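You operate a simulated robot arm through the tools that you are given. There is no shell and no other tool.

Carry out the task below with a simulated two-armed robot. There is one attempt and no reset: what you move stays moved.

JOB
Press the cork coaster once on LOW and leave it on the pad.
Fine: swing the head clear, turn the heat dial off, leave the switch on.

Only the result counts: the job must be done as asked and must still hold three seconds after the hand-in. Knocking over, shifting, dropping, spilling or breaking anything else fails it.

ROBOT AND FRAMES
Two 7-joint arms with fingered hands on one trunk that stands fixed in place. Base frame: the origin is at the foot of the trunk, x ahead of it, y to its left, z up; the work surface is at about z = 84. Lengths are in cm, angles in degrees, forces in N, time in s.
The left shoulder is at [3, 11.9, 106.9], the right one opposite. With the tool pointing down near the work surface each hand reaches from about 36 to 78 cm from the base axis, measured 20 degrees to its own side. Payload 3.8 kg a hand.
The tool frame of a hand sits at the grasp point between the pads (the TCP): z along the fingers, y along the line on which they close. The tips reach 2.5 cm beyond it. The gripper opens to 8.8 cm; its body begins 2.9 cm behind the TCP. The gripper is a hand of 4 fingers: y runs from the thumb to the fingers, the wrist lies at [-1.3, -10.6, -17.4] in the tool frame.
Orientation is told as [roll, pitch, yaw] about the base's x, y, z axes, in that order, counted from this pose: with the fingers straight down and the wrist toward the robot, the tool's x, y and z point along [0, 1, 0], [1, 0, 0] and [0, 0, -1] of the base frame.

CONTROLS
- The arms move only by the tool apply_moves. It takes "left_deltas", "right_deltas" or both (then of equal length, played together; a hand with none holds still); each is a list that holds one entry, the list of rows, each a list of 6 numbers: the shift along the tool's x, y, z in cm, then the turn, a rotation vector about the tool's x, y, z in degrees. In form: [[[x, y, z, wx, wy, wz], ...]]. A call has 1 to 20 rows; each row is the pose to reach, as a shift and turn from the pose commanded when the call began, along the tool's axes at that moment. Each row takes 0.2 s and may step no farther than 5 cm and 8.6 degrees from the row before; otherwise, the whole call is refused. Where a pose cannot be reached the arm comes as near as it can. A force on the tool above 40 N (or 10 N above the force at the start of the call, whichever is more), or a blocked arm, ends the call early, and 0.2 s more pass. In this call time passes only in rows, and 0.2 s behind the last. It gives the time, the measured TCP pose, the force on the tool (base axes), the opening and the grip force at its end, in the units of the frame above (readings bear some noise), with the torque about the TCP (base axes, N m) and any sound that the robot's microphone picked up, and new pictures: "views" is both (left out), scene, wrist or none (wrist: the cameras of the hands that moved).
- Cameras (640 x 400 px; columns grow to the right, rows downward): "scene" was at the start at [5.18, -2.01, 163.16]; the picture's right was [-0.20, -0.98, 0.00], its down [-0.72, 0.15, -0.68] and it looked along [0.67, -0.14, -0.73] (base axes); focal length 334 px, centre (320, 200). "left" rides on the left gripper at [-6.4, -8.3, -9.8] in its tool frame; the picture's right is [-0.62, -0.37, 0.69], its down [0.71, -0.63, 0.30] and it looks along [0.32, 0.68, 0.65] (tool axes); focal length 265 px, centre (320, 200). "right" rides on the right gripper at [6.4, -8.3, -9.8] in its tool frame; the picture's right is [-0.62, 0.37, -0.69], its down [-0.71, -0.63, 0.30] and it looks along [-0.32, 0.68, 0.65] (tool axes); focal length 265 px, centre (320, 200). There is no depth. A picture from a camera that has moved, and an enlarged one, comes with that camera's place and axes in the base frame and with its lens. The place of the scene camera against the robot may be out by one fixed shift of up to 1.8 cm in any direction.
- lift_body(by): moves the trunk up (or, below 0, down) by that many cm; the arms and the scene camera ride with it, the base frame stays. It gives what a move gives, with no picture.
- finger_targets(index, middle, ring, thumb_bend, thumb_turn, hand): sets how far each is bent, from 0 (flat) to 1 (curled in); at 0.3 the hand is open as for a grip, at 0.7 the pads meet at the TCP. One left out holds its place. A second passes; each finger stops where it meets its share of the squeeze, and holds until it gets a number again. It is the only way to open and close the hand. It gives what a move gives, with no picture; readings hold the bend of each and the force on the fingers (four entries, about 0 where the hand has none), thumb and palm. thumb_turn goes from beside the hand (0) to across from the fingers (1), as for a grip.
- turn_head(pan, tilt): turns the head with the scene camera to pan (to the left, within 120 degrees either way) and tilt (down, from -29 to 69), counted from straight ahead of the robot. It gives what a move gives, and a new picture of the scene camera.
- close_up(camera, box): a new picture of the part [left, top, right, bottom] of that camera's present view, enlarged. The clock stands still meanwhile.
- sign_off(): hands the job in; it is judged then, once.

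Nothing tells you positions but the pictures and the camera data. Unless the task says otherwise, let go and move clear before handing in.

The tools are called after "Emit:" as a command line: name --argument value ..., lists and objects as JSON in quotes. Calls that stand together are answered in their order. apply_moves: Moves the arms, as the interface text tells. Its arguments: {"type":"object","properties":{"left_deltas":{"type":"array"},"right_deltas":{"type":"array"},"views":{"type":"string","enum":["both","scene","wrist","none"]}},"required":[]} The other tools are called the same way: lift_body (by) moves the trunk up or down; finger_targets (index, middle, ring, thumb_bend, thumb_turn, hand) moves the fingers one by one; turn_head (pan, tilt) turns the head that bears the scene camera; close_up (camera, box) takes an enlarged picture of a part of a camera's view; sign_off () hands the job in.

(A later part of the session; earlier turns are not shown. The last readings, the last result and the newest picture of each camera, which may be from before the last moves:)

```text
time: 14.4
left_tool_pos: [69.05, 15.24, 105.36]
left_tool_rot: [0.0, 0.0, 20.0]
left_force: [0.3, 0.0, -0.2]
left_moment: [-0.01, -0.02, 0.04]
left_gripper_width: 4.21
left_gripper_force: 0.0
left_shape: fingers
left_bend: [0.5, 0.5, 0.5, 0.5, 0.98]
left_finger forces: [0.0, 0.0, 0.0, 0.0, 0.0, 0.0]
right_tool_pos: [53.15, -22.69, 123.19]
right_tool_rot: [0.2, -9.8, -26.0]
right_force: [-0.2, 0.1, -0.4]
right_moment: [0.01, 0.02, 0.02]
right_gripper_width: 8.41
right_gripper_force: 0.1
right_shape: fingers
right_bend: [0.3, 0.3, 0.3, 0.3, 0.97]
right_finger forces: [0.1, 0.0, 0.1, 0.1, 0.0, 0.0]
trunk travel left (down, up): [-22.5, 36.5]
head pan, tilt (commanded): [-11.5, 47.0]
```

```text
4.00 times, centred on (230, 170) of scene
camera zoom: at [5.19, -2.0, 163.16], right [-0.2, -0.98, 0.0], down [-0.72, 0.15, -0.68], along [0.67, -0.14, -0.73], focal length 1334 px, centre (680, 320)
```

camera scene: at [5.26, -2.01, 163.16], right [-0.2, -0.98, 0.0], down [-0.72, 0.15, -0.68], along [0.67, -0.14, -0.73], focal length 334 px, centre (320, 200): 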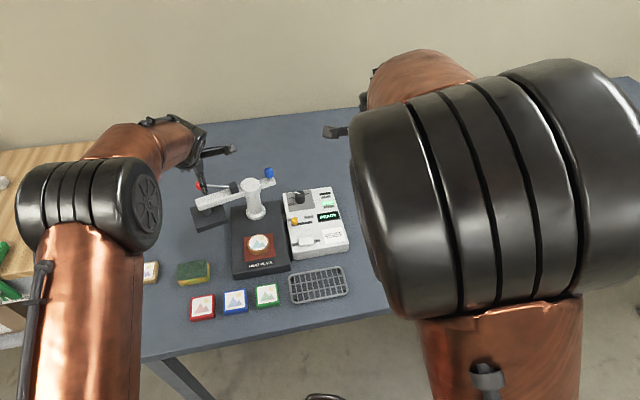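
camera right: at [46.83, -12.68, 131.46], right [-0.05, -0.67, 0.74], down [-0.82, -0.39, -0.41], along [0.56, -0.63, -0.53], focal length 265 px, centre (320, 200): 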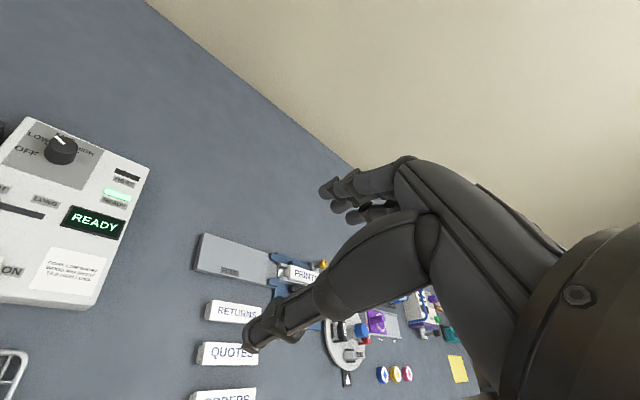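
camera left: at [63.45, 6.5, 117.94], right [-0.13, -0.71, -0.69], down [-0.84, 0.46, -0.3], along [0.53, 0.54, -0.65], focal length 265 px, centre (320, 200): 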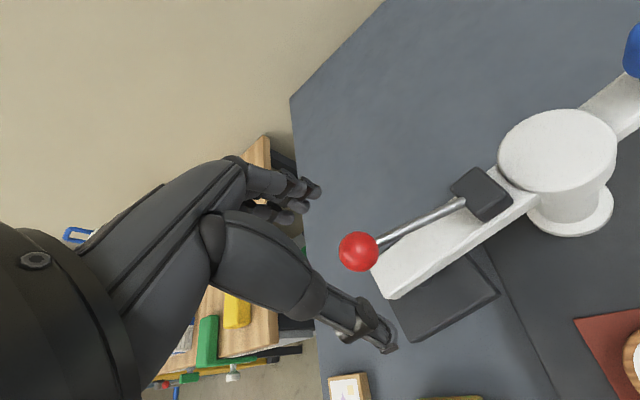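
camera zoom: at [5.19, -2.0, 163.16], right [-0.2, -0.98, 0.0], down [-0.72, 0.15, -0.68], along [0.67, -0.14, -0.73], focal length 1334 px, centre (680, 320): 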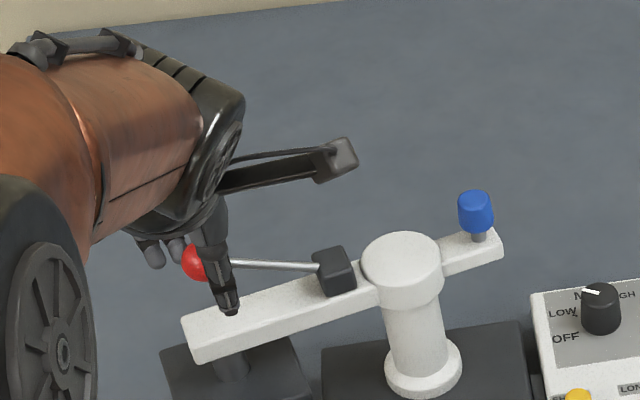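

The ball sits inside the cage with no contact force. I'll now draw the head along its arc about the post, halfway at first, keeping height constant.

Emit:
apply_moves --left_deltas '[[[0.02, -0.7, 0, 0, 0, -2], [0.03, -1.41, 0, 0, 0, -4], [-0.04, -2.13, 0, 0, 0, -6], [-0.11, -2.86, 0, 0, 0, -8], [-0.26, -3.56, 0, 0, 0, -10], [-0.42, -4.27, 0, 0, 0, -12], [-0.66, -4.95, 0, 0, 0, -14], [-0.9, -5.63, 0, 0, 0, -16], [-1.23, -6.28, 0, 0, 0, -18], [-1.55, -6.93, 0, 0, 0, -20]]]' --views "both"

Emit:
close_up --camera "scene" --box '[150, 140, 310, 260]'

```text
time: 16.6
left_tool_pos: [63.1, 11.52, 105.11]
left_tool_rot: [0.0, 0.0, 40.1]
left_force: [-0.3, 0.1, 0.4]
left_moment: [-0.02, -0.01, -0.02]
left_gripper_width: 4.26
left_gripper_force: 0.0
left_shape: fingers
left_bend: [0.5, 0.5, 0.5, 0.5, 0.98]
left_finger forces: [0.0, 0.0, 0.0, 0.0, 0.0, 0.0]
right_tool_pos: [53.13, -22.73, 123.1]
right_tool_rot: [0.3, -9.7, -26.0]
right_force: [-0.1, 0.1, -0.4]
right_moment: [-0.01, 0.01, 0.0]
right_gripper_width: 8.44
right_gripper_force: 0.0
right_shape: fingers
right_bend: [0.3, 0.3, 0.3, 0.3, 0.97]
right_finger forces: [0.0, 0.1, 0.0, 0.0, 0.0, 0.0]
trunk travel left (down, up): [-22.5, 36.5]
head pan, tilt (commanded): [-11.5, 47.0]
camera scene: at [5.18, -2.04, 163.16], right [-0.2, -0.98, 0.0], down [-0.72, 0.15, -0.68], along [0.67, -0.14, -0.73], focal length 334 px, centre (320, 200)
camera left: at [60.79, 1.14, 115.16], right [0.12, -0.71, -0.69], down [-0.94, 0.14, -0.3], along [0.31, 0.69, -0.65], focal length 265 px, centre (320, 200)
```

scene: 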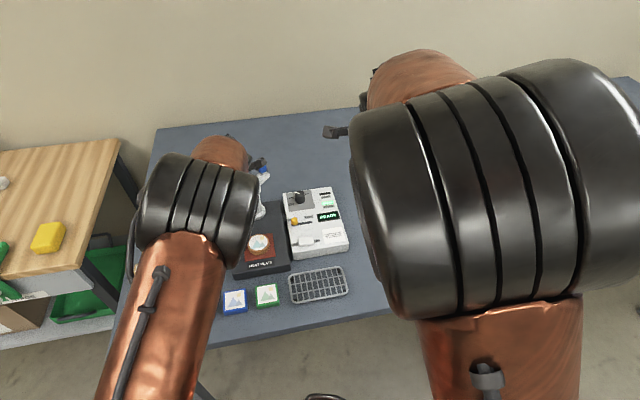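
left: 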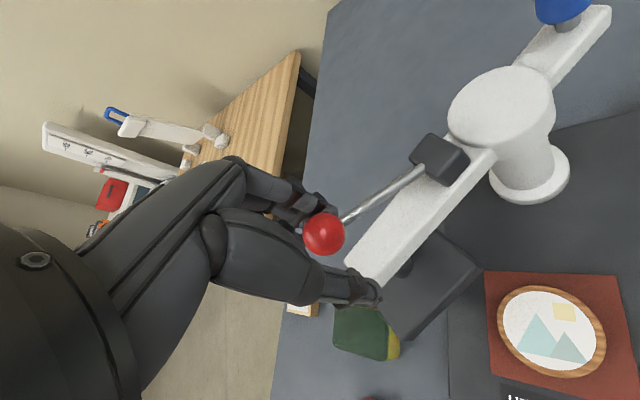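

```text
3.33 times, centred on (230, 200) of scene
camera zoom: at [5.18, -2.04, 163.16], right [-0.2, -0.98, 0.0], down [-0.72, 0.15, -0.68], along [0.67, -0.14, -0.73], focal length 1112 px, centre (620, 200)
```

zoom: 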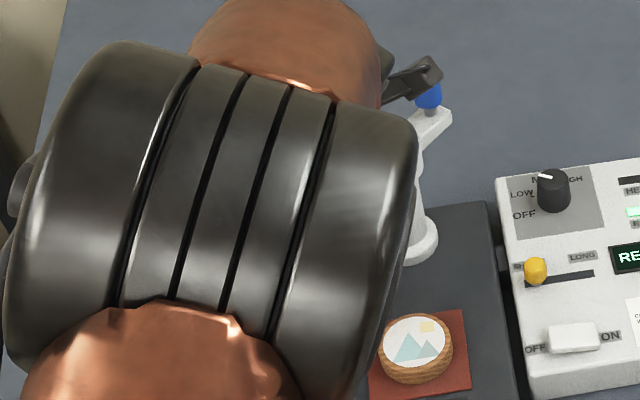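

The head follows smoothly; ball azimuth is now about 136°. I'll continue the arc toward the pad and shift the right hand farther aside at the same time.

Emit:
apply_moves --left_deltas '[[[-0.19, -0.7, 0, 0, 0, -2], [-0.38, -1.39, 0, 0, 0, -4], [-0.64, -2.07, 0, 0, 0, -6], [-0.89, -2.75, 0, 0, 0, -8], [-1.22, -3.39, 0, 0, 0, -10], [-1.56, -4.02, 0, 0, 0, -12], [-1.97, -4.62, 0, 0, 0, -14], [-2.38, -5.21, 0, 0, 0, -16]]]' --right_deltas '[[[-0.9, 0.43, 0.08, 0, 0, 0], [-1.8, 0.86, 0.15, 0, 0, 0], [-2.7, 1.29, 0.23, 0, 0, 0], [-3.6, 1.72, 0.3, 0, 0, 0], [-4.5, 2.15, 0.38, 0, 0, 0], [-5.4, 2.6, 0.46, 0, 0, 0], [-6.3, 3.0, 0.53, 0, 0, 0], [-7.2, 3.45, 0.6, 0, 0, 0]]]' --views "both"

Emit:
close_up --camera "scene" --box '[190, 140, 350, 260]'

Emit:
close_up --camera "left" --box '[220, 0, 640, 400]'

```text
time: 18.4
left_tool_pos: [60.57, 6.38, 105.48]
left_tool_rot: [0.0, 0.0, 56.1]
left_force: [0.1, -0.5, -0.8]
left_moment: [0.02, -0.01, -0.01]
left_gripper_width: 4.25
left_gripper_force: 0.2
left_shape: fingers
left_bend: [0.5, 0.5, 0.5, 0.5, 0.98]
left_finger forces: [0.3, 0.1, 0.0, 0.0, 0.1, 0.1]
right_tool_pos: [52.97, -31.02, 123.19]
right_tool_rot: [0.1, -9.8, -26.0]
right_force: [-0.1, -0.7, 0.1]
right_moment: [0.01, 0.0, 0.0]
right_gripper_width: 8.45
right_gripper_force: 0.1
right_shape: fingers
right_bend: [0.3, 0.3, 0.3, 0.3, 0.97]
right_finger forces: [0.0, 0.0, 0.0, 0.0, 0.0, 0.0]
trunk travel left (down, up): [-22.5, 36.5]
head pan, tilt (commanded): [-11.5, 47.0]
camera scene: at [5.2, -2.09, 163.16], right [-0.2, -0.98, 0.0], down [-0.72, 0.15, -0.68], along [0.67, -0.14, -0.73], focal length 334 px, centre (320, 200)
camera right: at [47.0, -20.87, 131.44], right [-0.05, -0.67, 0.74], down [-0.82, -0.39, -0.41], along [0.56, -0.63, -0.53], focal length 265 px, centre (320, 200)
camera left: at [61.28, -4.21, 115.23], right [0.31, -0.65, -0.69], down [-0.94, -0.12, -0.3], along [0.11, 0.75, -0.65], focal length 265 px, centre (320, 200)
```

scene: 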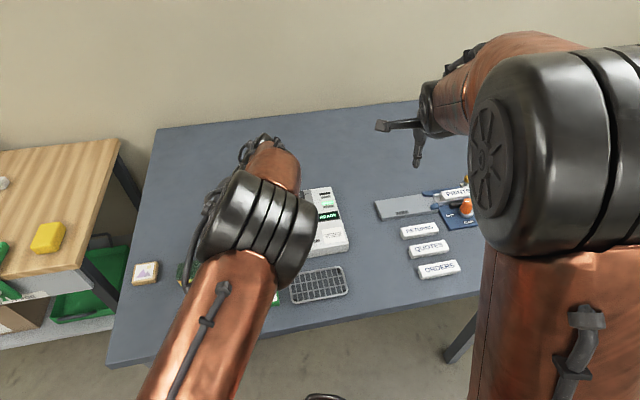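
right: 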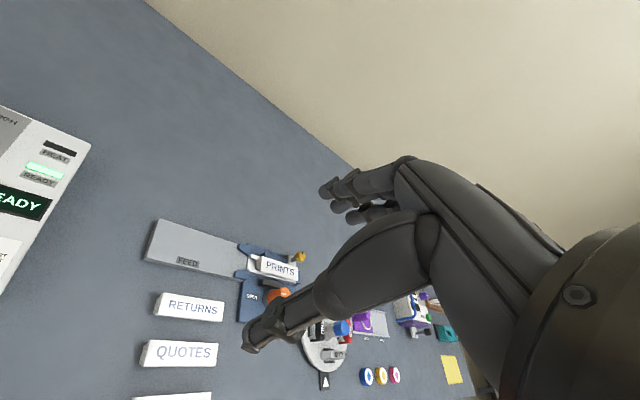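
left: 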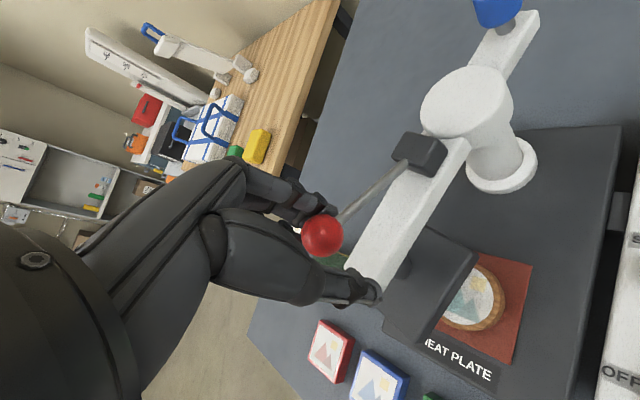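

```text
3.33 times, centred on (270, 200) of scene
camera zoom: at [5.2, -2.09, 163.16], right [-0.2, -0.98, 0.0], down [-0.72, 0.15, -0.68], along [0.67, -0.14, -0.73], focal length 1112 px, centre (487, 200)
```

zoom: 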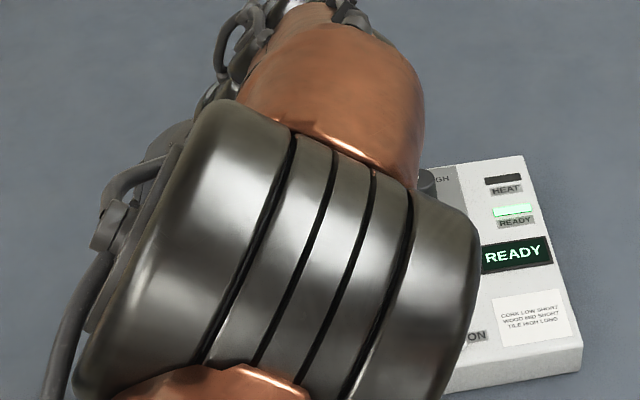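

```text
1.00 times, centred on (430, 200) of left (not enlarged: the box is as wide or as high as the picture)
camera zoom: at [61.28, -4.21, 115.23], right [0.31, -0.65, -0.69], down [-0.94, -0.12, -0.3], along [0.11, 0.75, -0.65], focal length 265 px, centre (210, 200)
```

zoom: 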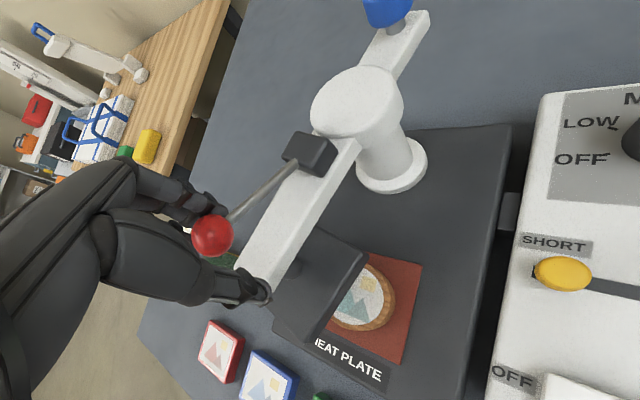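

The ball azimuth is about 164°, and the base plate's axis lies at about 181°. I'll push the last part gently while watching the force for a stop.

Emit:
apply_moves --left_deltas '[[[-0.27, -0.44, 0, 0, 0, -0.5], [-0.53, -0.87, 0, 0, 0, -1], [-0.72, -1.23, 0, 0, 0, -1.5], [-0.92, -1.59, 0, 0, 0, -2], [-1.13, -1.94, 0, 0, 0, -3], [-1.35, -2.29, 0, 0, 0, -4]]]' --views "wrist"

Emit:
close_up --camera "left" --box '[280, 100, 600, 400]'

```text
time: 19.8
left_tool_pos: [60.35, 3.63, 105.26]
left_tool_rot: [0.0, -0.1, 60.1]
left_force: [0.2, -0.1, 0.3]
left_moment: [0.0, 0.0, 0.0]
left_gripper_width: 4.24
left_gripper_force: 0.0
left_shape: fingers
left_bend: [0.5, 0.5, 0.5, 0.5, 0.98]
left_finger forces: [0.0, 0.0, 0.1, 0.1, 0.0, 0.0]
right_tool_pos: [53.06, -30.86, 123.25]
right_tool_rot: [0.2, -9.8, -26.1]
right_force: [0.3, -0.2, 0.0]
right_moment: [-0.01, -0.02, -0.01]
right_gripper_width: 8.44
right_gripper_force: 0.1
right_shape: fingers
right_bend: [0.3, 0.3, 0.3, 0.3, 0.97]
right_finger forces: [0.0, 0.0, 0.0, 0.0, 0.0, 0.0]
trunk travel left (down, up): [-22.5, 36.5]
head pan, tilt (commanded): [-11.5, 47.0]
camera left: at [61.83, -6.84, 115.12], right [0.35, -0.63, -0.69], down [-0.93, -0.19, -0.3], along [0.06, 0.75, -0.65], focal length 265 px, centre (320, 200)
```

left: 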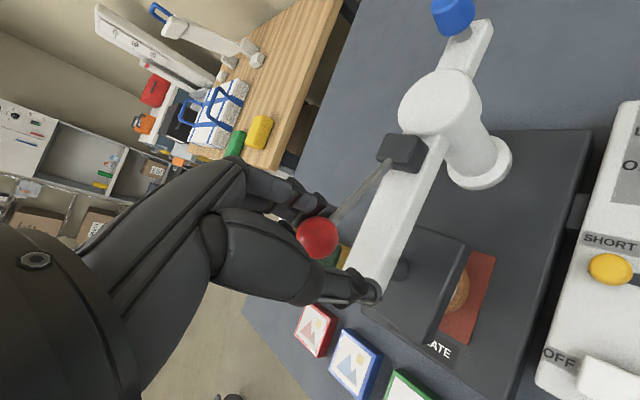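

```text
1.33 times, centred on (440, 250) of left
camera zoom: at [61.83, -6.84, 115.12], right [0.35, -0.63, -0.69], down [-0.93, -0.19, -0.3], along [0.06, 0.75, -0.65], focal length 354 px, centre (160, 133)
```

zoom: 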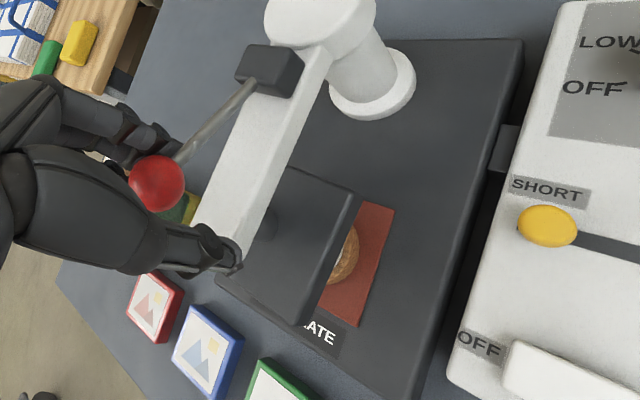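

The ball's azimuth is about 175°. A few more degrees should bring the platen square over the pad, so I'll nudge it on gently.

Emit:
apply_moves --left_deltas '[[[-0.16, -0.26, 0, 0, 0, 0], [-0.32, -0.52, 0, 0, 0, 0], [-0.49, -0.78, 0, 0, 0, 0], [-0.66, -1.03, 0, 0, 0, 0]]]' --views "wrist"

Emit:
close_up --camera "left" --box '[280, 100, 600, 400]'

```text
time: 20.8
left_tool_pos: [60.57, 2.57, 105.22]
left_tool_rot: [0.0, 0.0, 60.0]
left_force: [-0.8, 1.9, 0.5]
left_moment: [0.06, 0.03, 0.02]
left_gripper_width: 4.33
left_gripper_force: 0.5
left_shape: fingers
left_bend: [0.49, 0.5, 0.5, 0.5, 0.98]
left_finger forces: [1.3, 0.2, 0.0, 0.0, 0.1, 0.0]
right_tool_pos: [53.03, -30.81, 123.13]
right_tool_rot: [0.1, -9.8, -26.0]
right_force: [0.3, 0.5, 0.1]
right_moment: [0.01, -0.01, 0.0]
right_gripper_width: 8.46
right_gripper_force: 0.0
right_shape: fingers
right_bend: [0.3, 0.3, 0.3, 0.3, 0.97]
right_finger forces: [0.0, 0.1, 0.1, 0.0, 0.1, 0.0]
trunk travel left (down, up): [-22.5, 36.5]
head pan, tilt (commanded): [-11.5, 47.0]
camera left: at [61.9, -7.9, 115.18], right [0.35, -0.63, -0.69], down [-0.93, -0.19, -0.3], along [0.06, 0.75, -0.65], focal length 265 px, centre (320, 200)
```

left: 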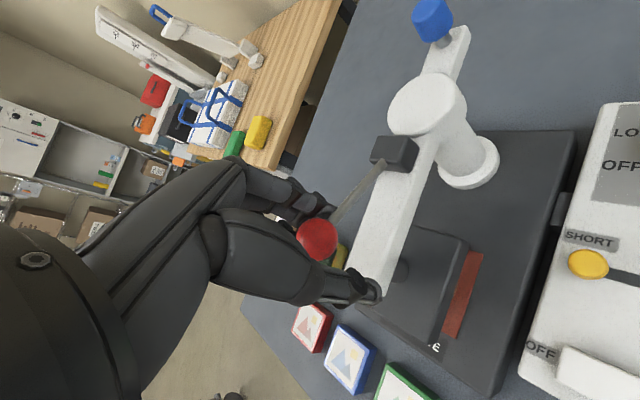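

```text
1.33 times, centred on (440, 250) of left
camera zoom: at [61.9, -7.9, 115.18], right [0.35, -0.63, -0.69], down [-0.93, -0.19, -0.3], along [0.06, 0.75, -0.65], focal length 354 px, centre (160, 133)
```

zoom: 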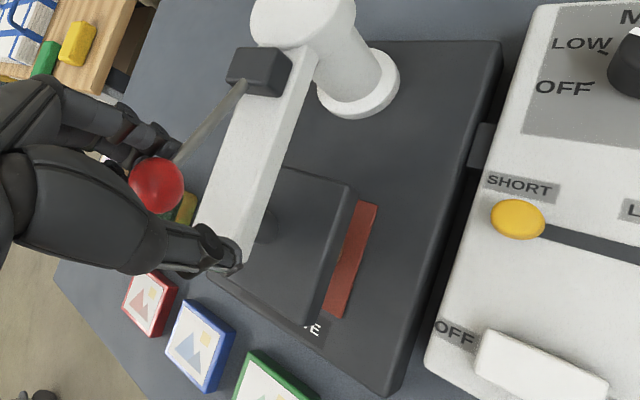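

The ball's azimuth is about 180° and the platen's edges now run parallel to the pad's. A small nudge will tell whether it rests against a stop.

Emit:
apply_moves --left_deltas '[[[-0.08, -0.13, 0, 0, 0, 0], [-0.16, -0.26, 0, 0, 0, 0]]]' --views "wrist"

Emit:
close_up --camera "left" --box '[260, 160, 500, 330]'

Emit:
close_up --camera "scene" --box '[190, 140, 350, 260]'

```text
time: 21.4
left_tool_pos: [60.51, 2.25, 105.28]
left_tool_rot: [0.1, -0.1, 60.1]
left_force: [-0.9, 4.9, 1.0]
left_moment: [0.14, -0.01, 0.12]
left_gripper_width: 4.56
left_gripper_force: 2.2
left_shape: fingers
left_bend: [0.47, 0.49, 0.5, 0.5, 0.98]
left_finger forces: [3.3, 1.2, 0.0, 0.1, 0.0, 0.0]
right_tool_pos: [53.1, -30.74, 123.16]
right_tool_rot: [0.2, -9.9, -26.0]
right_force: [-0.2, 0.2, 0.9]
right_moment: [0.02, 0.01, -0.01]
right_gripper_width: 8.46
right_gripper_force: 0.2
right_shape: fingers
right_bend: [0.3, 0.3, 0.3, 0.3, 0.97]
right_finger forces: [0.0, 0.0, 0.0, 0.0, 0.0, 0.0]
trunk travel left (down, up): [-22.5, 36.5]
head pan, tilt (commanded): [-11.5, 47.0]
camera left: at [61.89, -8.18, 115.13], right [0.35, -0.63, -0.69], down [-0.93, -0.19, -0.3], along [0.06, 0.75, -0.65], focal length 265 px, centre (320, 200)
```

left: 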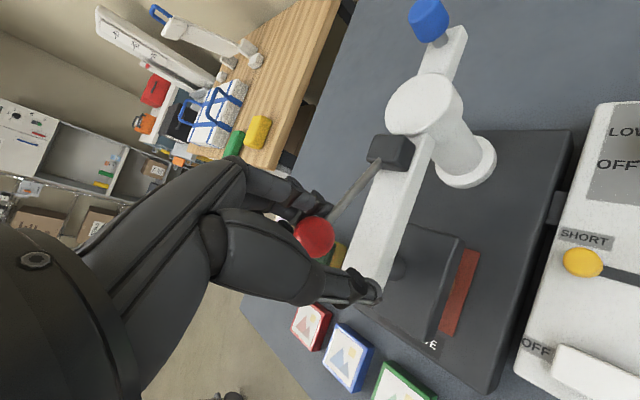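

```text
2.35 times, centred on (380, 245) of left
camera zoom: at [61.89, -8.18, 115.13], right [0.35, -0.63, -0.69], down [-0.93, -0.19, -0.3], along [0.06, 0.75, -0.65], focal length 624 px, centre (179, 94)
```

zoom: 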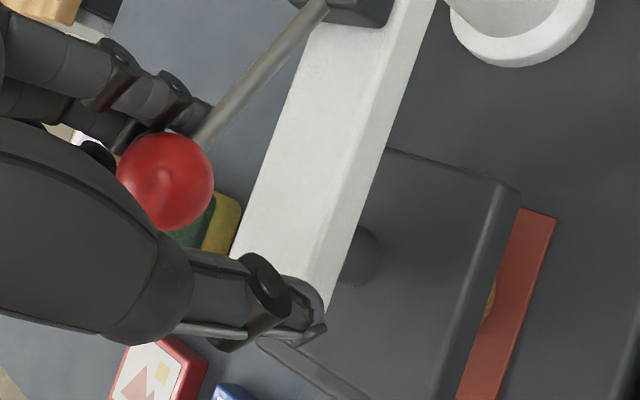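

```text
3.33 times, centred on (270, 200) of scene
camera zoom: at [5.17, -1.92, 163.17], right [-0.2, -0.98, 0.0], down [-0.72, 0.15, -0.68], along [0.67, -0.14, -0.73], focal length 1112 px, centre (487, 200)
```

zoom: 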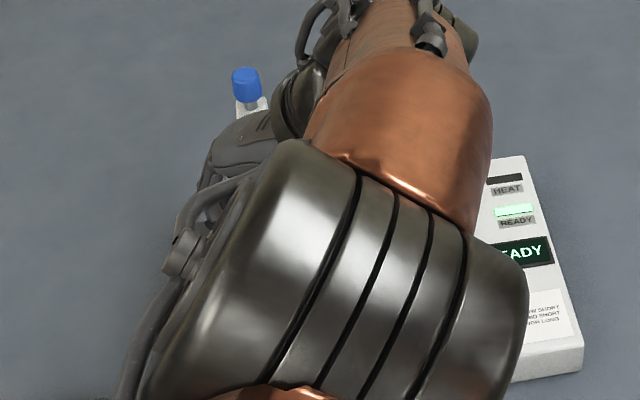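

The force rose to about 5 N with no more motion, so the head is at its stop, square over the pad. I'll centre the hand on the ball without pushing and open the cage.

Emit:
apply_moves --left_deltas '[[[0, 0.45, 0, 0, 0, 0], [0.1, 0.9, 0, 0, 0, 0]]]' --views "none"

Emit:
finger_targets --hand "left" --index 0.3 --middle 0.3 --ring 0.3 --thumb_bend 0.3

Emit:
close_up --camera "left" --box '[260, 100, 580, 330]'

```text
time: 22.0
left_tool_pos: [60.97, 2.92, 105.16]
left_tool_rot: [0.0, 0.0, 59.9]
left_force: [0.8, 0.5, 0.3]
left_moment: [-0.06, 0.0, 0.02]
left_gripper_width: 4.22
left_gripper_force: 0.0
left_shape: fingers
left_bend: [0.5, 0.5, 0.5, 0.5, 0.98]
left_finger forces: [0.0, 0.0, 0.0, 0.1, 0.0, 0.0]
right_tool_pos: [53.1, -30.78, 123.07]
right_tool_rot: [0.2, -9.8, -25.9]
right_force: [0.1, 0.1, 0.5]
right_moment: [-0.02, 0.0, 0.0]
right_gripper_width: 8.44
right_gripper_force: 0.0
right_shape: fingers
right_bend: [0.3, 0.3, 0.3, 0.3, 0.97]
right_finger forces: [0.1, 0.1, 0.0, 0.1, 0.0, 0.1]
trunk travel left (down, up): [-22.5, 36.5]
head pan, tilt (commanded): [-11.5, 47.0]
```

```text
time: 23.0
left_tool_pos: [60.8, 2.94, 105.31]
left_tool_rot: [-0.1, 0.1, 60.0]
left_force: [0.1, -0.3, -0.3]
left_moment: [0.0, 0.0, -0.01]
left_gripper_width: 8.44
left_gripper_force: 0.1
left_shape: fingers
left_bend: [0.3, 0.3, 0.3, 0.3, 0.98]
left_finger forces: [0.1, 0.1, 0.1, 0.1, 0.1, 0.1]
right_tool_pos: [53.02, -30.9, 123.15]
right_tool_rot: [0.2, -9.7, -26.0]
right_force: [-0.7, -0.2, -0.1]
right_moment: [0.0, 0.02, 0.0]
right_gripper_width: 8.47
right_gripper_force: 0.1
right_shape: fingers
right_bend: [0.3, 0.3, 0.3, 0.3, 0.97]
right_finger forces: [0.1, 0.0, 0.0, 0.0, 0.0, 0.0]
trunk travel left (down, up): [-22.5, 36.5]
head pan, tilt (commanded): [-11.5, 47.0]
```

```text
1.74 times, centred on (420, 215) of left
camera zoom: at [62.25, -7.49, 115.12], right [0.35, -0.63, -0.69], down [-0.93, -0.19, -0.3], along [0.06, 0.75, -0.65], focal length 462 px, centre (146, 174)
```

zoom: 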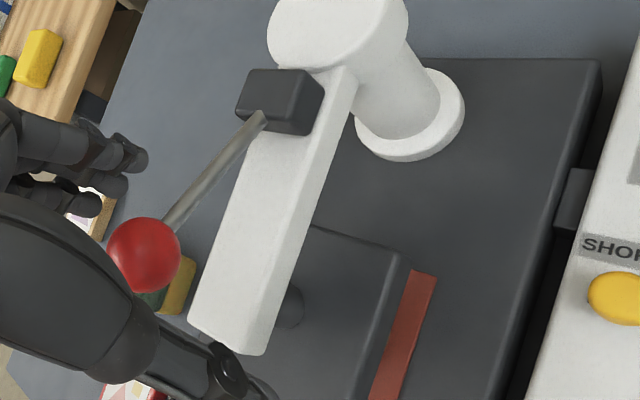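

The head stayed put over the pad and the ball is at about (60.7, 3.6, 104.4). I'll lift the left hand off and turn it to yaw -90°, wrist to the left, so its fingers straddle the beam for pressing with the palm.

Emit:
apply_moves --left_deltas '[[[0.2, 0.2, -3.3, 0, 0, 0], [0.4, 0.45, -6.5, 0, 0, 0], [0.4, 0.45, -6.5, 0, 0, 8.3], [0.4, 0.45, -6.5, 0, 0, 16.6], [0.4, 0.45, -6.5, 0, 0, 25], [0.4, 0.45, -6.5, 0, 0, 33.3], [0.4, 0.45, -6.5, 0, 0, 41.6], [0.4, 0.45, -6.5, 0, 0, 50], [0.4, 0.45, -6.5, 0, 0, 58.3], [0.4, 0.45, -6.5, 0, 0, 66.6], [0.4, 0.45, -6.5, 0, 0, 75], [0.4, 0.45, -6.5, 0, 0, 83.3], [0.4, 0.45, -6.5, 0, 0, 91.6], [0.4, 0.45, -6.5, 0, 0, 100], [0.4, 0.45, -6.5, 0, 0, 108.3], [0.4, 0.45, -6.5, 0, 0, 116.6], [0.4, 0.45, -6.5, 0, 0, 125], [0.4, 0.45, -6.5, 0, 0, 133.3], [0.4, 0.45, -6.5, 0, 0, 141.6], [0.4, 0.45, -6.5, 0, 0, 150]]]' --views "both"

Emit:
close_up --camera "scene" --box '[170, 120, 370, 275]'

```text
time: 27.2
left_tool_pos: [60.71, 3.69, 111.79]
left_tool_rot: [0.1, -0.1, -90.2]
left_force: [0.8, -0.5, 0.0]
left_moment: [-0.01, 0.01, -0.02]
left_gripper_width: 8.44
left_gripper_force: 0.0
left_shape: fingers
left_bend: [0.3, 0.3, 0.3, 0.3, 0.98]
left_finger forces: [0.0, 0.0, 0.0, 0.1, 0.0, 0.0]
right_tool_pos: [53.18, -30.78, 123.09]
right_tool_rot: [0.2, -9.7, -26.1]
right_force: [-0.4, -0.5, 1.6]
right_moment: [-0.02, -0.02, 0.0]
right_gripper_width: 8.44
right_gripper_force: 0.2
right_shape: fingers
right_bend: [0.3, 0.3, 0.3, 0.3, 0.97]
right_finger forces: [0.1, 0.0, 0.0, 0.0, 0.0, 0.0]
trunk travel left (down, up): [-22.5, 36.5]
head pan, tilt (commanded): [-11.5, 47.0]
camera scene: at [5.25, -2.05, 163.16], right [-0.2, -0.98, 0.0], down [-0.72, 0.15, -0.68], along [0.67, -0.14, -0.73], focal length 334 px, centre (320, 200)
camera left: at [54.32, 11.89, 121.62], right [-0.62, 0.37, -0.69], down [0.72, 0.63, -0.31], along [0.32, -0.69, -0.65], focal length 265 px, centre (320, 200)
```

scene: 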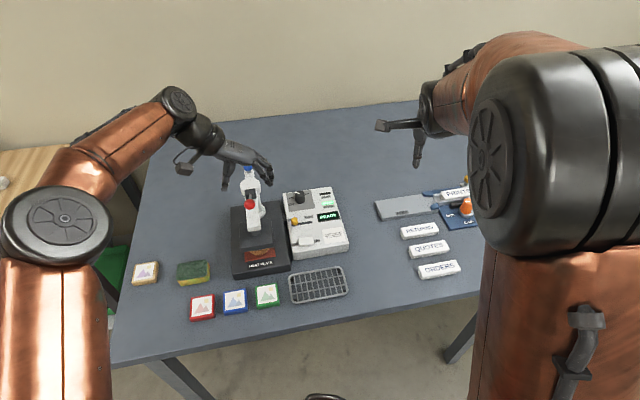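
left: 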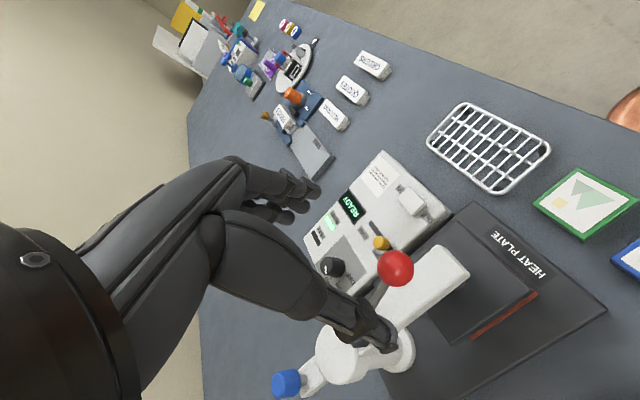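

```text
2.58 times, centred on (270, 198) of scene
camera zoom: at [5.25, -2.05, 163.16], right [-0.2, -0.98, 0.0], down [-0.72, 0.15, -0.68], along [0.67, -0.14, -0.73], focal length 861 px, centre (449, 206)
```

zoom: 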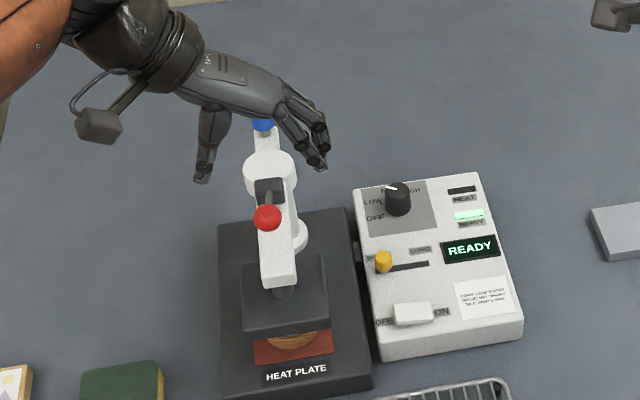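

The head sits squarely over the pad, READY is still lit, and the hand straddles the beam at yaw -90°. I'll lower until the palm is just above the ball.

Emit:
apply_moves --left_deltas '[[[0, 0, 2.5, 0, 0, 0], [0, 0.1, 5, 0, 0, 0], [0, 0.1, 7, 0, 0, 0], [0, 0.1, 8.3, 0, 0, 0]]]' --views "both"

Emit:
close_up --camera "scene" --box '[200, 130, 320, 230]'

Emit:
close_up --camera "left" --box '[220, 130, 540, 400]'

```text
time: 28.2
left_tool_pos: [60.72, 3.29, 103.4]
left_tool_rot: [0.0, 0.0, -90.0]
left_force: [0.1, 0.1, 0.1]
left_moment: [0.01, -0.01, -0.03]
left_gripper_width: 8.45
left_gripper_force: 0.0
left_shape: fingers
left_bend: [0.3, 0.3, 0.3, 0.3, 0.98]
left_finger forces: [0.0, 0.0, 0.0, 0.0, 0.0, 0.1]
right_tool_pos: [53.06, -30.81, 123.15]
right_tool_rot: [0.1, -9.8, -26.0]
right_force: [-0.4, 0.5, -0.8]
right_moment: [0.02, 0.01, -0.02]
right_gripper_width: 8.42
right_gripper_force: 0.1
right_shape: fingers
right_bend: [0.3, 0.3, 0.3, 0.3, 0.97]
right_finger forces: [0.0, 0.1, 0.0, 0.0, 0.0, 0.1]
trunk travel left (down, up): [-22.5, 36.5]
head pan, tilt (commanded): [-11.5, 47.0]
camera scene: at [5.22, -2.01, 163.16], right [-0.2, -0.98, 0.0], down [-0.72, 0.15, -0.68], along [0.67, -0.14, -0.73], focal length 334 px, centre (320, 200)
camera left: at [54.28, 11.71, 113.35], right [-0.62, 0.37, -0.69], down [0.71, 0.63, -0.3], along [0.32, -0.68, -0.65], focal length 265 px, centre (320, 200)
```

scene: 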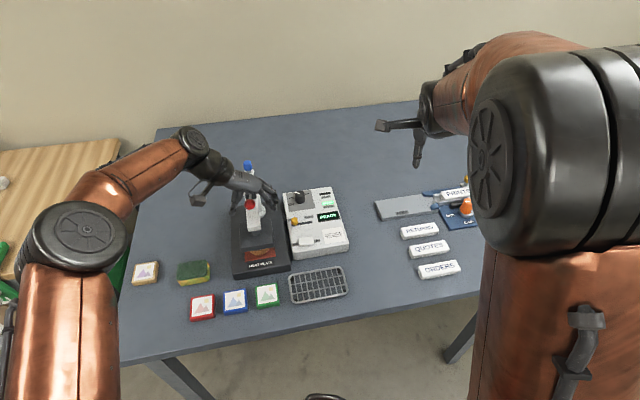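
left: 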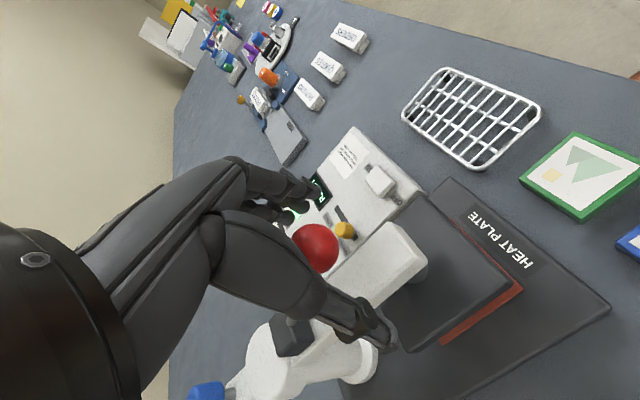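

```text
4.00 times, centred on (260, 180) of scene
camera zoom: at [5.22, -2.01, 163.16], right [-0.2, -0.98, 0.0], down [-0.72, 0.15, -0.68], along [0.67, -0.14, -0.73], focal length 1334 px, centre (560, 280)
```

zoom: 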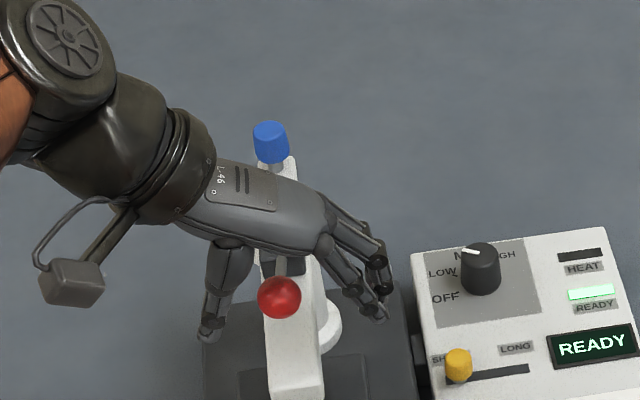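

```text
1.48 times, centred on (380, 265) of left
camera zoom: at [54.28, 11.71, 113.35], right [-0.62, 0.37, -0.69], down [0.71, 0.63, -0.3], along [0.32, -0.68, -0.65], focal length 393 px, centre (231, 104)
```

zoom: 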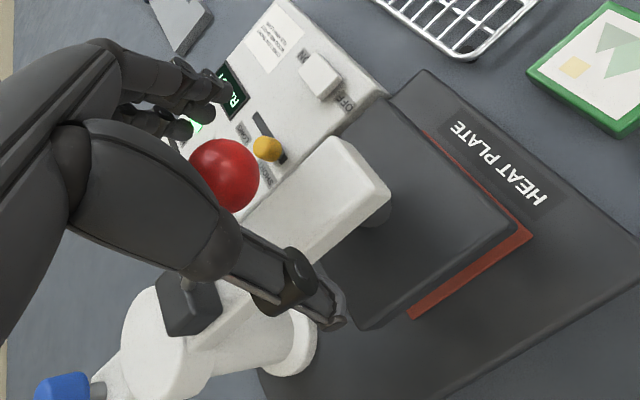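

The palm hasn't touched yet (no force). I'll keep lowering in small steps until the palm meets the ball.

Emit:
apply_moves --left_deltas '[[[0, 0, 0.6, 0, 0, 0], [0, 0, 1.2, 0, 0, 0], [0, 0, 1.8, 0, 0, 0], [0, 0, 2.4, 0, 0, 0]]]' --views "both"

Emit:
close_up --camera "scene" --box '[200, 130, 320, 230]'

Emit:
close_up --camera "left" --box '[220, 130, 540, 400]'

```text
time: 29.2
left_tool_pos: [60.79, 3.6, 101.18]
left_tool_rot: [0.0, 0.0, -90.0]
left_force: [-0.1, 0.5, 0.0]
left_moment: [-0.01, -0.02, -0.02]
left_gripper_width: 8.41
left_gripper_force: 0.1
left_shape: fingers
left_bend: [0.3, 0.3, 0.3, 0.3, 0.98]
left_finger forces: [0.1, 0.0, 0.1, 0.1, 0.0, 0.1]
right_tool_pos: [53.28, -30.77, 123.16]
right_tool_rot: [0.1, -9.8, -26.0]
right_force: [-0.4, 0.3, -0.5]
right_moment: [0.0, 0.01, -0.02]
right_gripper_width: 8.45
right_gripper_force: 0.1
right_shape: fingers
right_bend: [0.3, 0.3, 0.3, 0.3, 0.97]
right_finger forces: [0.1, 0.1, 0.1, 0.0, 0.0, 0.0]
trunk travel left (down, up): [-22.5, 36.5]
head pan, tilt (commanded): [-11.5, 47.0]
camera scene: at [5.2, -2.0, 163.16], right [-0.2, -0.98, 0.0], down [-0.72, 0.15, -0.68], along [0.67, -0.14, -0.73], focal length 334 px, centre (320, 200)
camera left: at [54.3, 11.82, 110.96], right [-0.62, 0.37, -0.69], down [0.71, 0.63, -0.3], along [0.32, -0.68, -0.65], focal length 265 px, centre (320, 200)
```

scene: 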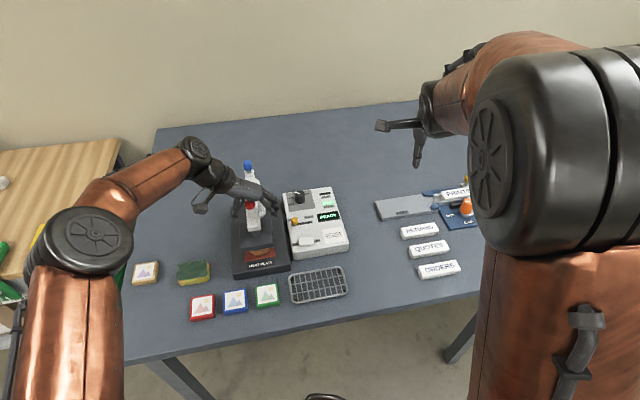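
left: 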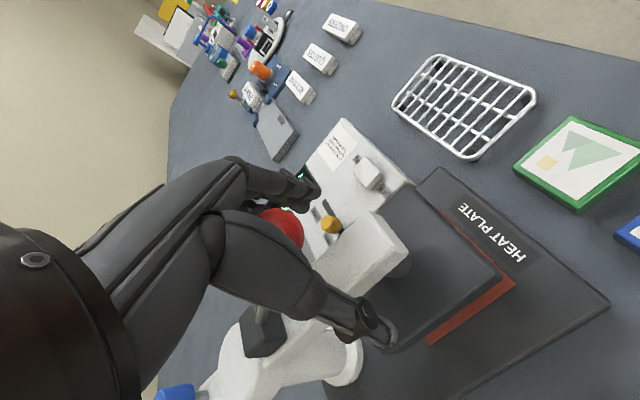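

```text
4.00 times, centred on (260, 180) of scene
camera zoom: at [5.2, -2.0, 163.16], right [-0.2, -0.98, 0.0], down [-0.72, 0.15, -0.68], along [0.67, -0.14, -0.73], focal length 1334 px, centre (560, 280)
```

zoom: 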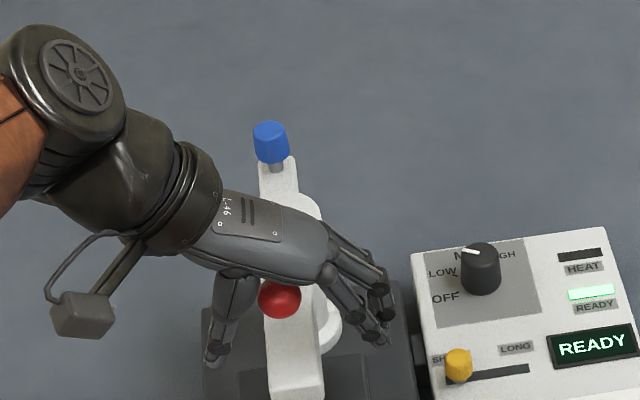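

```text
1.48 times, centred on (380, 265) of left
camera zoom: at [54.3, 11.82, 110.96], right [-0.62, 0.37, -0.69], down [0.71, 0.63, -0.3], along [0.32, -0.68, -0.65], focal length 393 px, centre (231, 104)
```

zoom: 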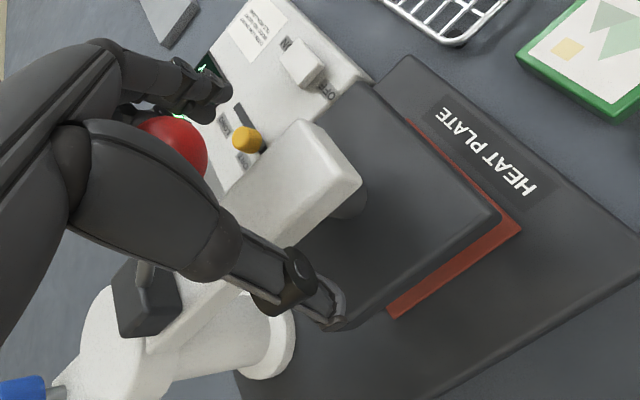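

The palm is just meeting the ball. I'll press down now, following the lever's arc slightly toward me, and watch the force.

Emit:
apply_moves --left_deltas '[[[-0.1, 0, 0.5, 0, 0, 0], [-0.25, 0, 1.0, 0, 0, 0], [-0.4, 0, 1.5, 0, 0, 0], [-0.6, 0, 2.0, 0, 0, 0]]]' --views "both"

Emit:
close_up --camera "scene" --box '[200, 150, 350, 270]'

Emit:
close_up --camera "left" --box '[220, 130, 540, 400]'

```text
time: 30.2
left_tool_pos: [60.02, 3.42, 99.05]
left_tool_rot: [0.1, 0.0, -90.1]
left_force: [-0.9, 0.5, 3.6]
left_moment: [-0.02, -0.04, 0.03]
left_gripper_width: 8.45
left_gripper_force: 1.6
left_shape: fingers
left_bend: [0.3, 0.3, 0.3, 0.3, 0.98]
left_finger forces: [0.0, 0.1, 0.1, 0.0, 0.7, 2.3]
right_tool_pos: [53.0, -30.78, 123.27]
right_tool_rot: [0.3, -9.7, -26.0]
right_force: [0.7, -0.7, 0.3]
right_moment: [-0.03, 0.03, 0.01]
right_gripper_width: 8.42
right_gripper_force: 0.0
right_shape: fingers
right_bend: [0.3, 0.3, 0.3, 0.3, 0.97]
right_finger forces: [0.0, 0.1, 0.1, 0.0, 0.0, 0.0]
trunk travel left (down, up): [-22.5, 36.5]
head pan, tilt (commanded): [-11.5, 47.0]
camera scene: at [5.16, -2.0, 163.17], right [-0.2, -0.98, 0.0], down [-0.72, 0.15, -0.68], along [0.67, -0.14, -0.73], focal length 334 px, centre (320, 200)
camera left: at [53.65, 11.74, 108.93], right [-0.62, 0.37, -0.69], down [0.71, 0.63, -0.3], along [0.32, -0.68, -0.65], focal length 265 px, centre (320, 200)
```

scene: 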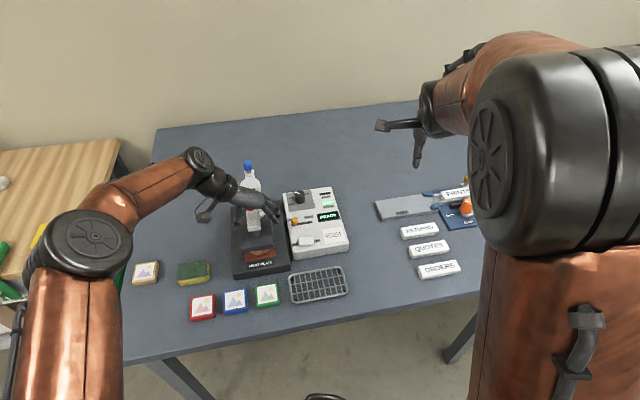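
left: 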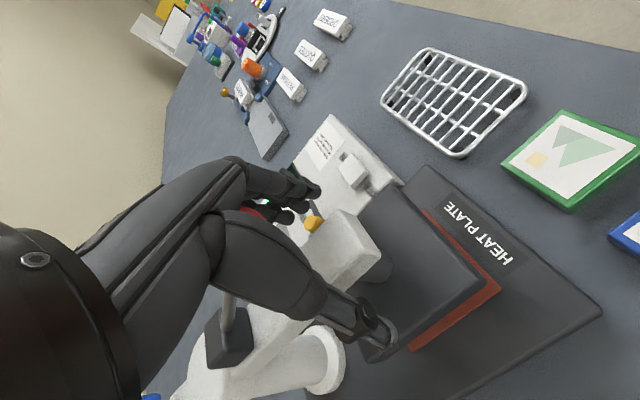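

```text
3.33 times, centred on (275, 210) of scene
camera zoom: at [5.16, -2.0, 163.17], right [-0.2, -0.98, 0.0], down [-0.72, 0.15, -0.68], along [0.67, -0.14, -0.73], focal length 1112 px, centre (470, 167)
```

zoom: 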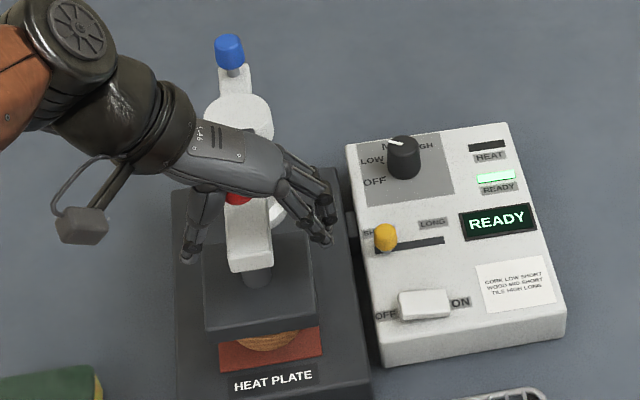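

```text
1.48 times, centred on (380, 265) of left
camera zoom: at [53.65, 11.74, 108.93], right [-0.62, 0.37, -0.69], down [0.71, 0.63, -0.3], along [0.32, -0.68, -0.65], focal length 393 px, centre (231, 104)
```

zoom: 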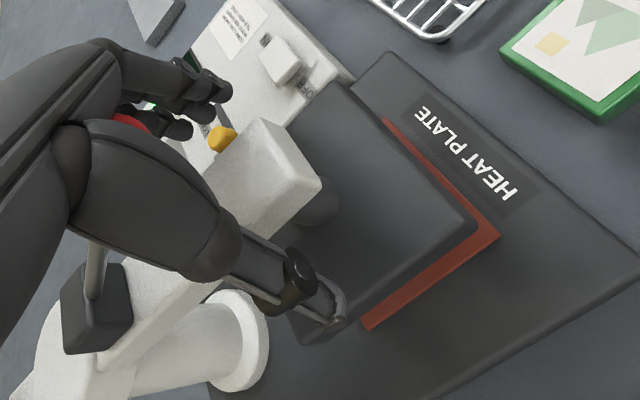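

The palm now bears on the ball (about 3.6 N upward). I'll continue pressing down.

Emit:
apply_moves --left_deltas '[[[-0.1, 0, 0.5, 0, 0, 0], [-0.2, 0, 1.0, 0, 0, 0], [-0.25, 0, 1.5, 0, 0, 0]]]' --views "both"

Emit:
close_up --camera "scene" --box '[200, 150, 350, 270]'

Emit:
close_up --camera "left" --box '[220, 130, 540, 400]'

```text
time: 31.0
left_tool_pos: [59.72, 3.38, 97.61]
left_tool_rot: [0.1, 0.0, -90.2]
left_force: [-9.4, -0.4, 6.9]
left_moment: [0.02, -0.56, 0.05]
left_gripper_width: 8.46
left_gripper_force: 6.2
left_shape: fingers
left_bend: [0.3, 0.3, 0.3, 0.3, 0.97]
left_finger forces: [0.0, 0.0, 0.0, 0.1, 3.4, 8.1]
right_tool_pos: [52.9, -30.94, 123.28]
right_tool_rot: [0.2, -9.8, -26.0]
right_force: [-0.5, 0.4, 0.2]
right_moment: [0.0, -0.02, 0.02]
right_gripper_width: 8.44
right_gripper_force: 0.1
right_shape: fingers
right_bend: [0.3, 0.3, 0.3, 0.3, 0.97]
right_finger forces: [0.0, 0.1, 0.0, 0.0, 0.0, 0.0]
trunk travel left (down, up): [-22.5, 36.5]
head pan, tilt (commanded): [-11.5, 47.0]
camera scene: at [4.9, -2.02, 163.18], right [-0.2, -0.98, 0.0], down [-0.72, 0.15, -0.68], along [0.67, -0.14, -0.73], focal length 334 px, centre (320, 200)
camera left: at [53.26, 11.73, 107.48], right [-0.62, 0.37, -0.69], down [0.72, 0.63, -0.3], along [0.32, -0.68, -0.65], focal length 265 px, centre (320, 200)
```

scene: 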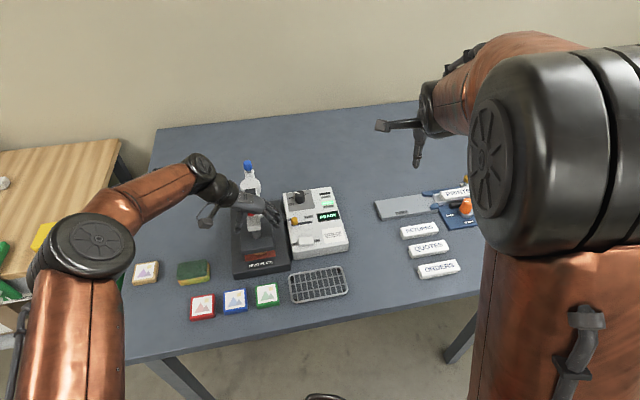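
left: 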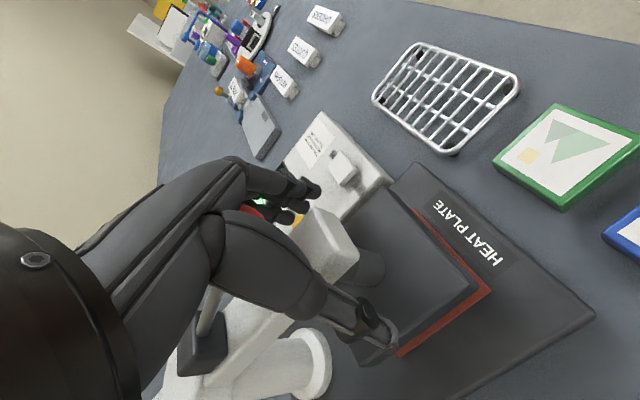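

```text
3.33 times, centred on (275, 210) of scene
camera zoom: at [4.9, -2.02, 163.18], right [-0.2, -0.98, 0.0], down [-0.72, 0.15, -0.68], along [0.67, -0.14, -0.73], focal length 1112 px, centre (470, 167)
```

zoom: 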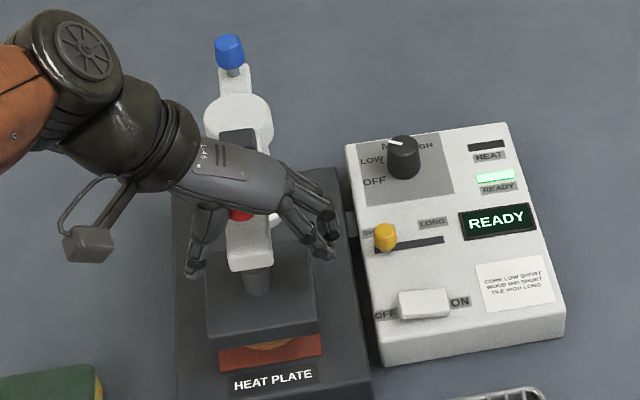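

```text
1.48 times, centred on (380, 265) of left
camera zoom: at [53.26, 11.73, 107.48], right [-0.62, 0.37, -0.69], down [0.72, 0.63, -0.3], along [0.32, -0.68, -0.65], focal length 393 px, centre (231, 104)
```

zoom: 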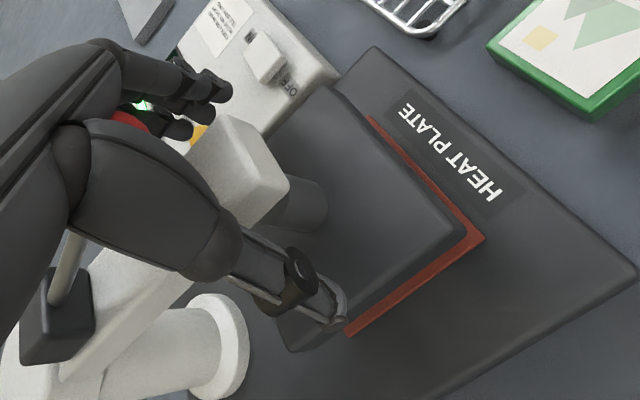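

The platen is coming down and READY is still shown; the ball pushes my hand toward me (-9 N in x), so I'll shift with it a little before pressing further.

Emit:
apply_moves --left_deltas '[[[-0.35, 0, 0.0, 0, 0, 0], [-0.7, 0, 0.2, 0, 0, 0]]]' --views "none"

Emit:
close_up --camera "scene" --box '[200, 150, 350, 270]'

```text
time: 31.6
left_tool_pos: [59.32, 3.41, 97.33]
left_tool_rot: [0.0, 0.0, -89.9]
left_force: [3.0, -0.8, 2.2]
left_moment: [0.07, 0.17, 0.0]
left_gripper_width: 8.46
left_gripper_force: 1.6
left_shape: fingers
left_bend: [0.3, 0.3, 0.3, 0.3, 0.97]
left_finger forces: [0.1, 0.0, 0.0, 0.0, 0.1, 3.7]
right_tool_pos: [53.16, -30.9, 123.12]
right_tool_rot: [0.2, -9.7, -26.0]
right_force: [-0.8, -0.5, -0.5]
right_moment: [0.04, -0.03, 0.01]
right_gripper_width: 8.46
right_gripper_force: 0.0
right_shape: fingers
right_bend: [0.3, 0.3, 0.3, 0.3, 0.97]
right_finger forces: [0.0, 0.0, 0.0, 0.0, 0.0, 0.0]
trunk travel left (down, up): [-22.5, 36.5]
head pan, tilt (commanded): [-11.5, 47.0]
```

```text
3.33 times, centred on (275, 210) of scene
camera zoom: at [5.24, -2.03, 163.16], right [-0.2, -0.98, 0.0], down [-0.72, 0.15, -0.68], along [0.67, -0.14, -0.73], focal length 1112 px, centre (470, 167)
```

zoom: 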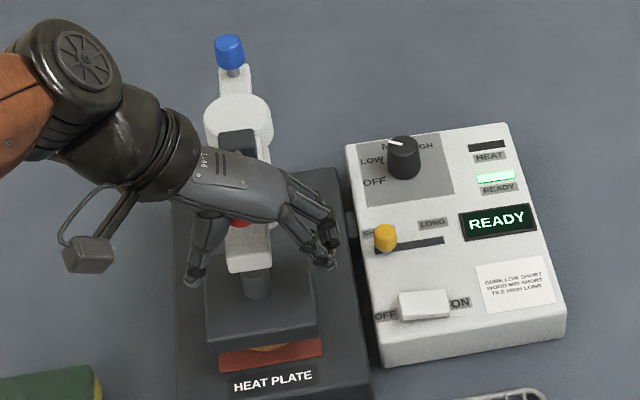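

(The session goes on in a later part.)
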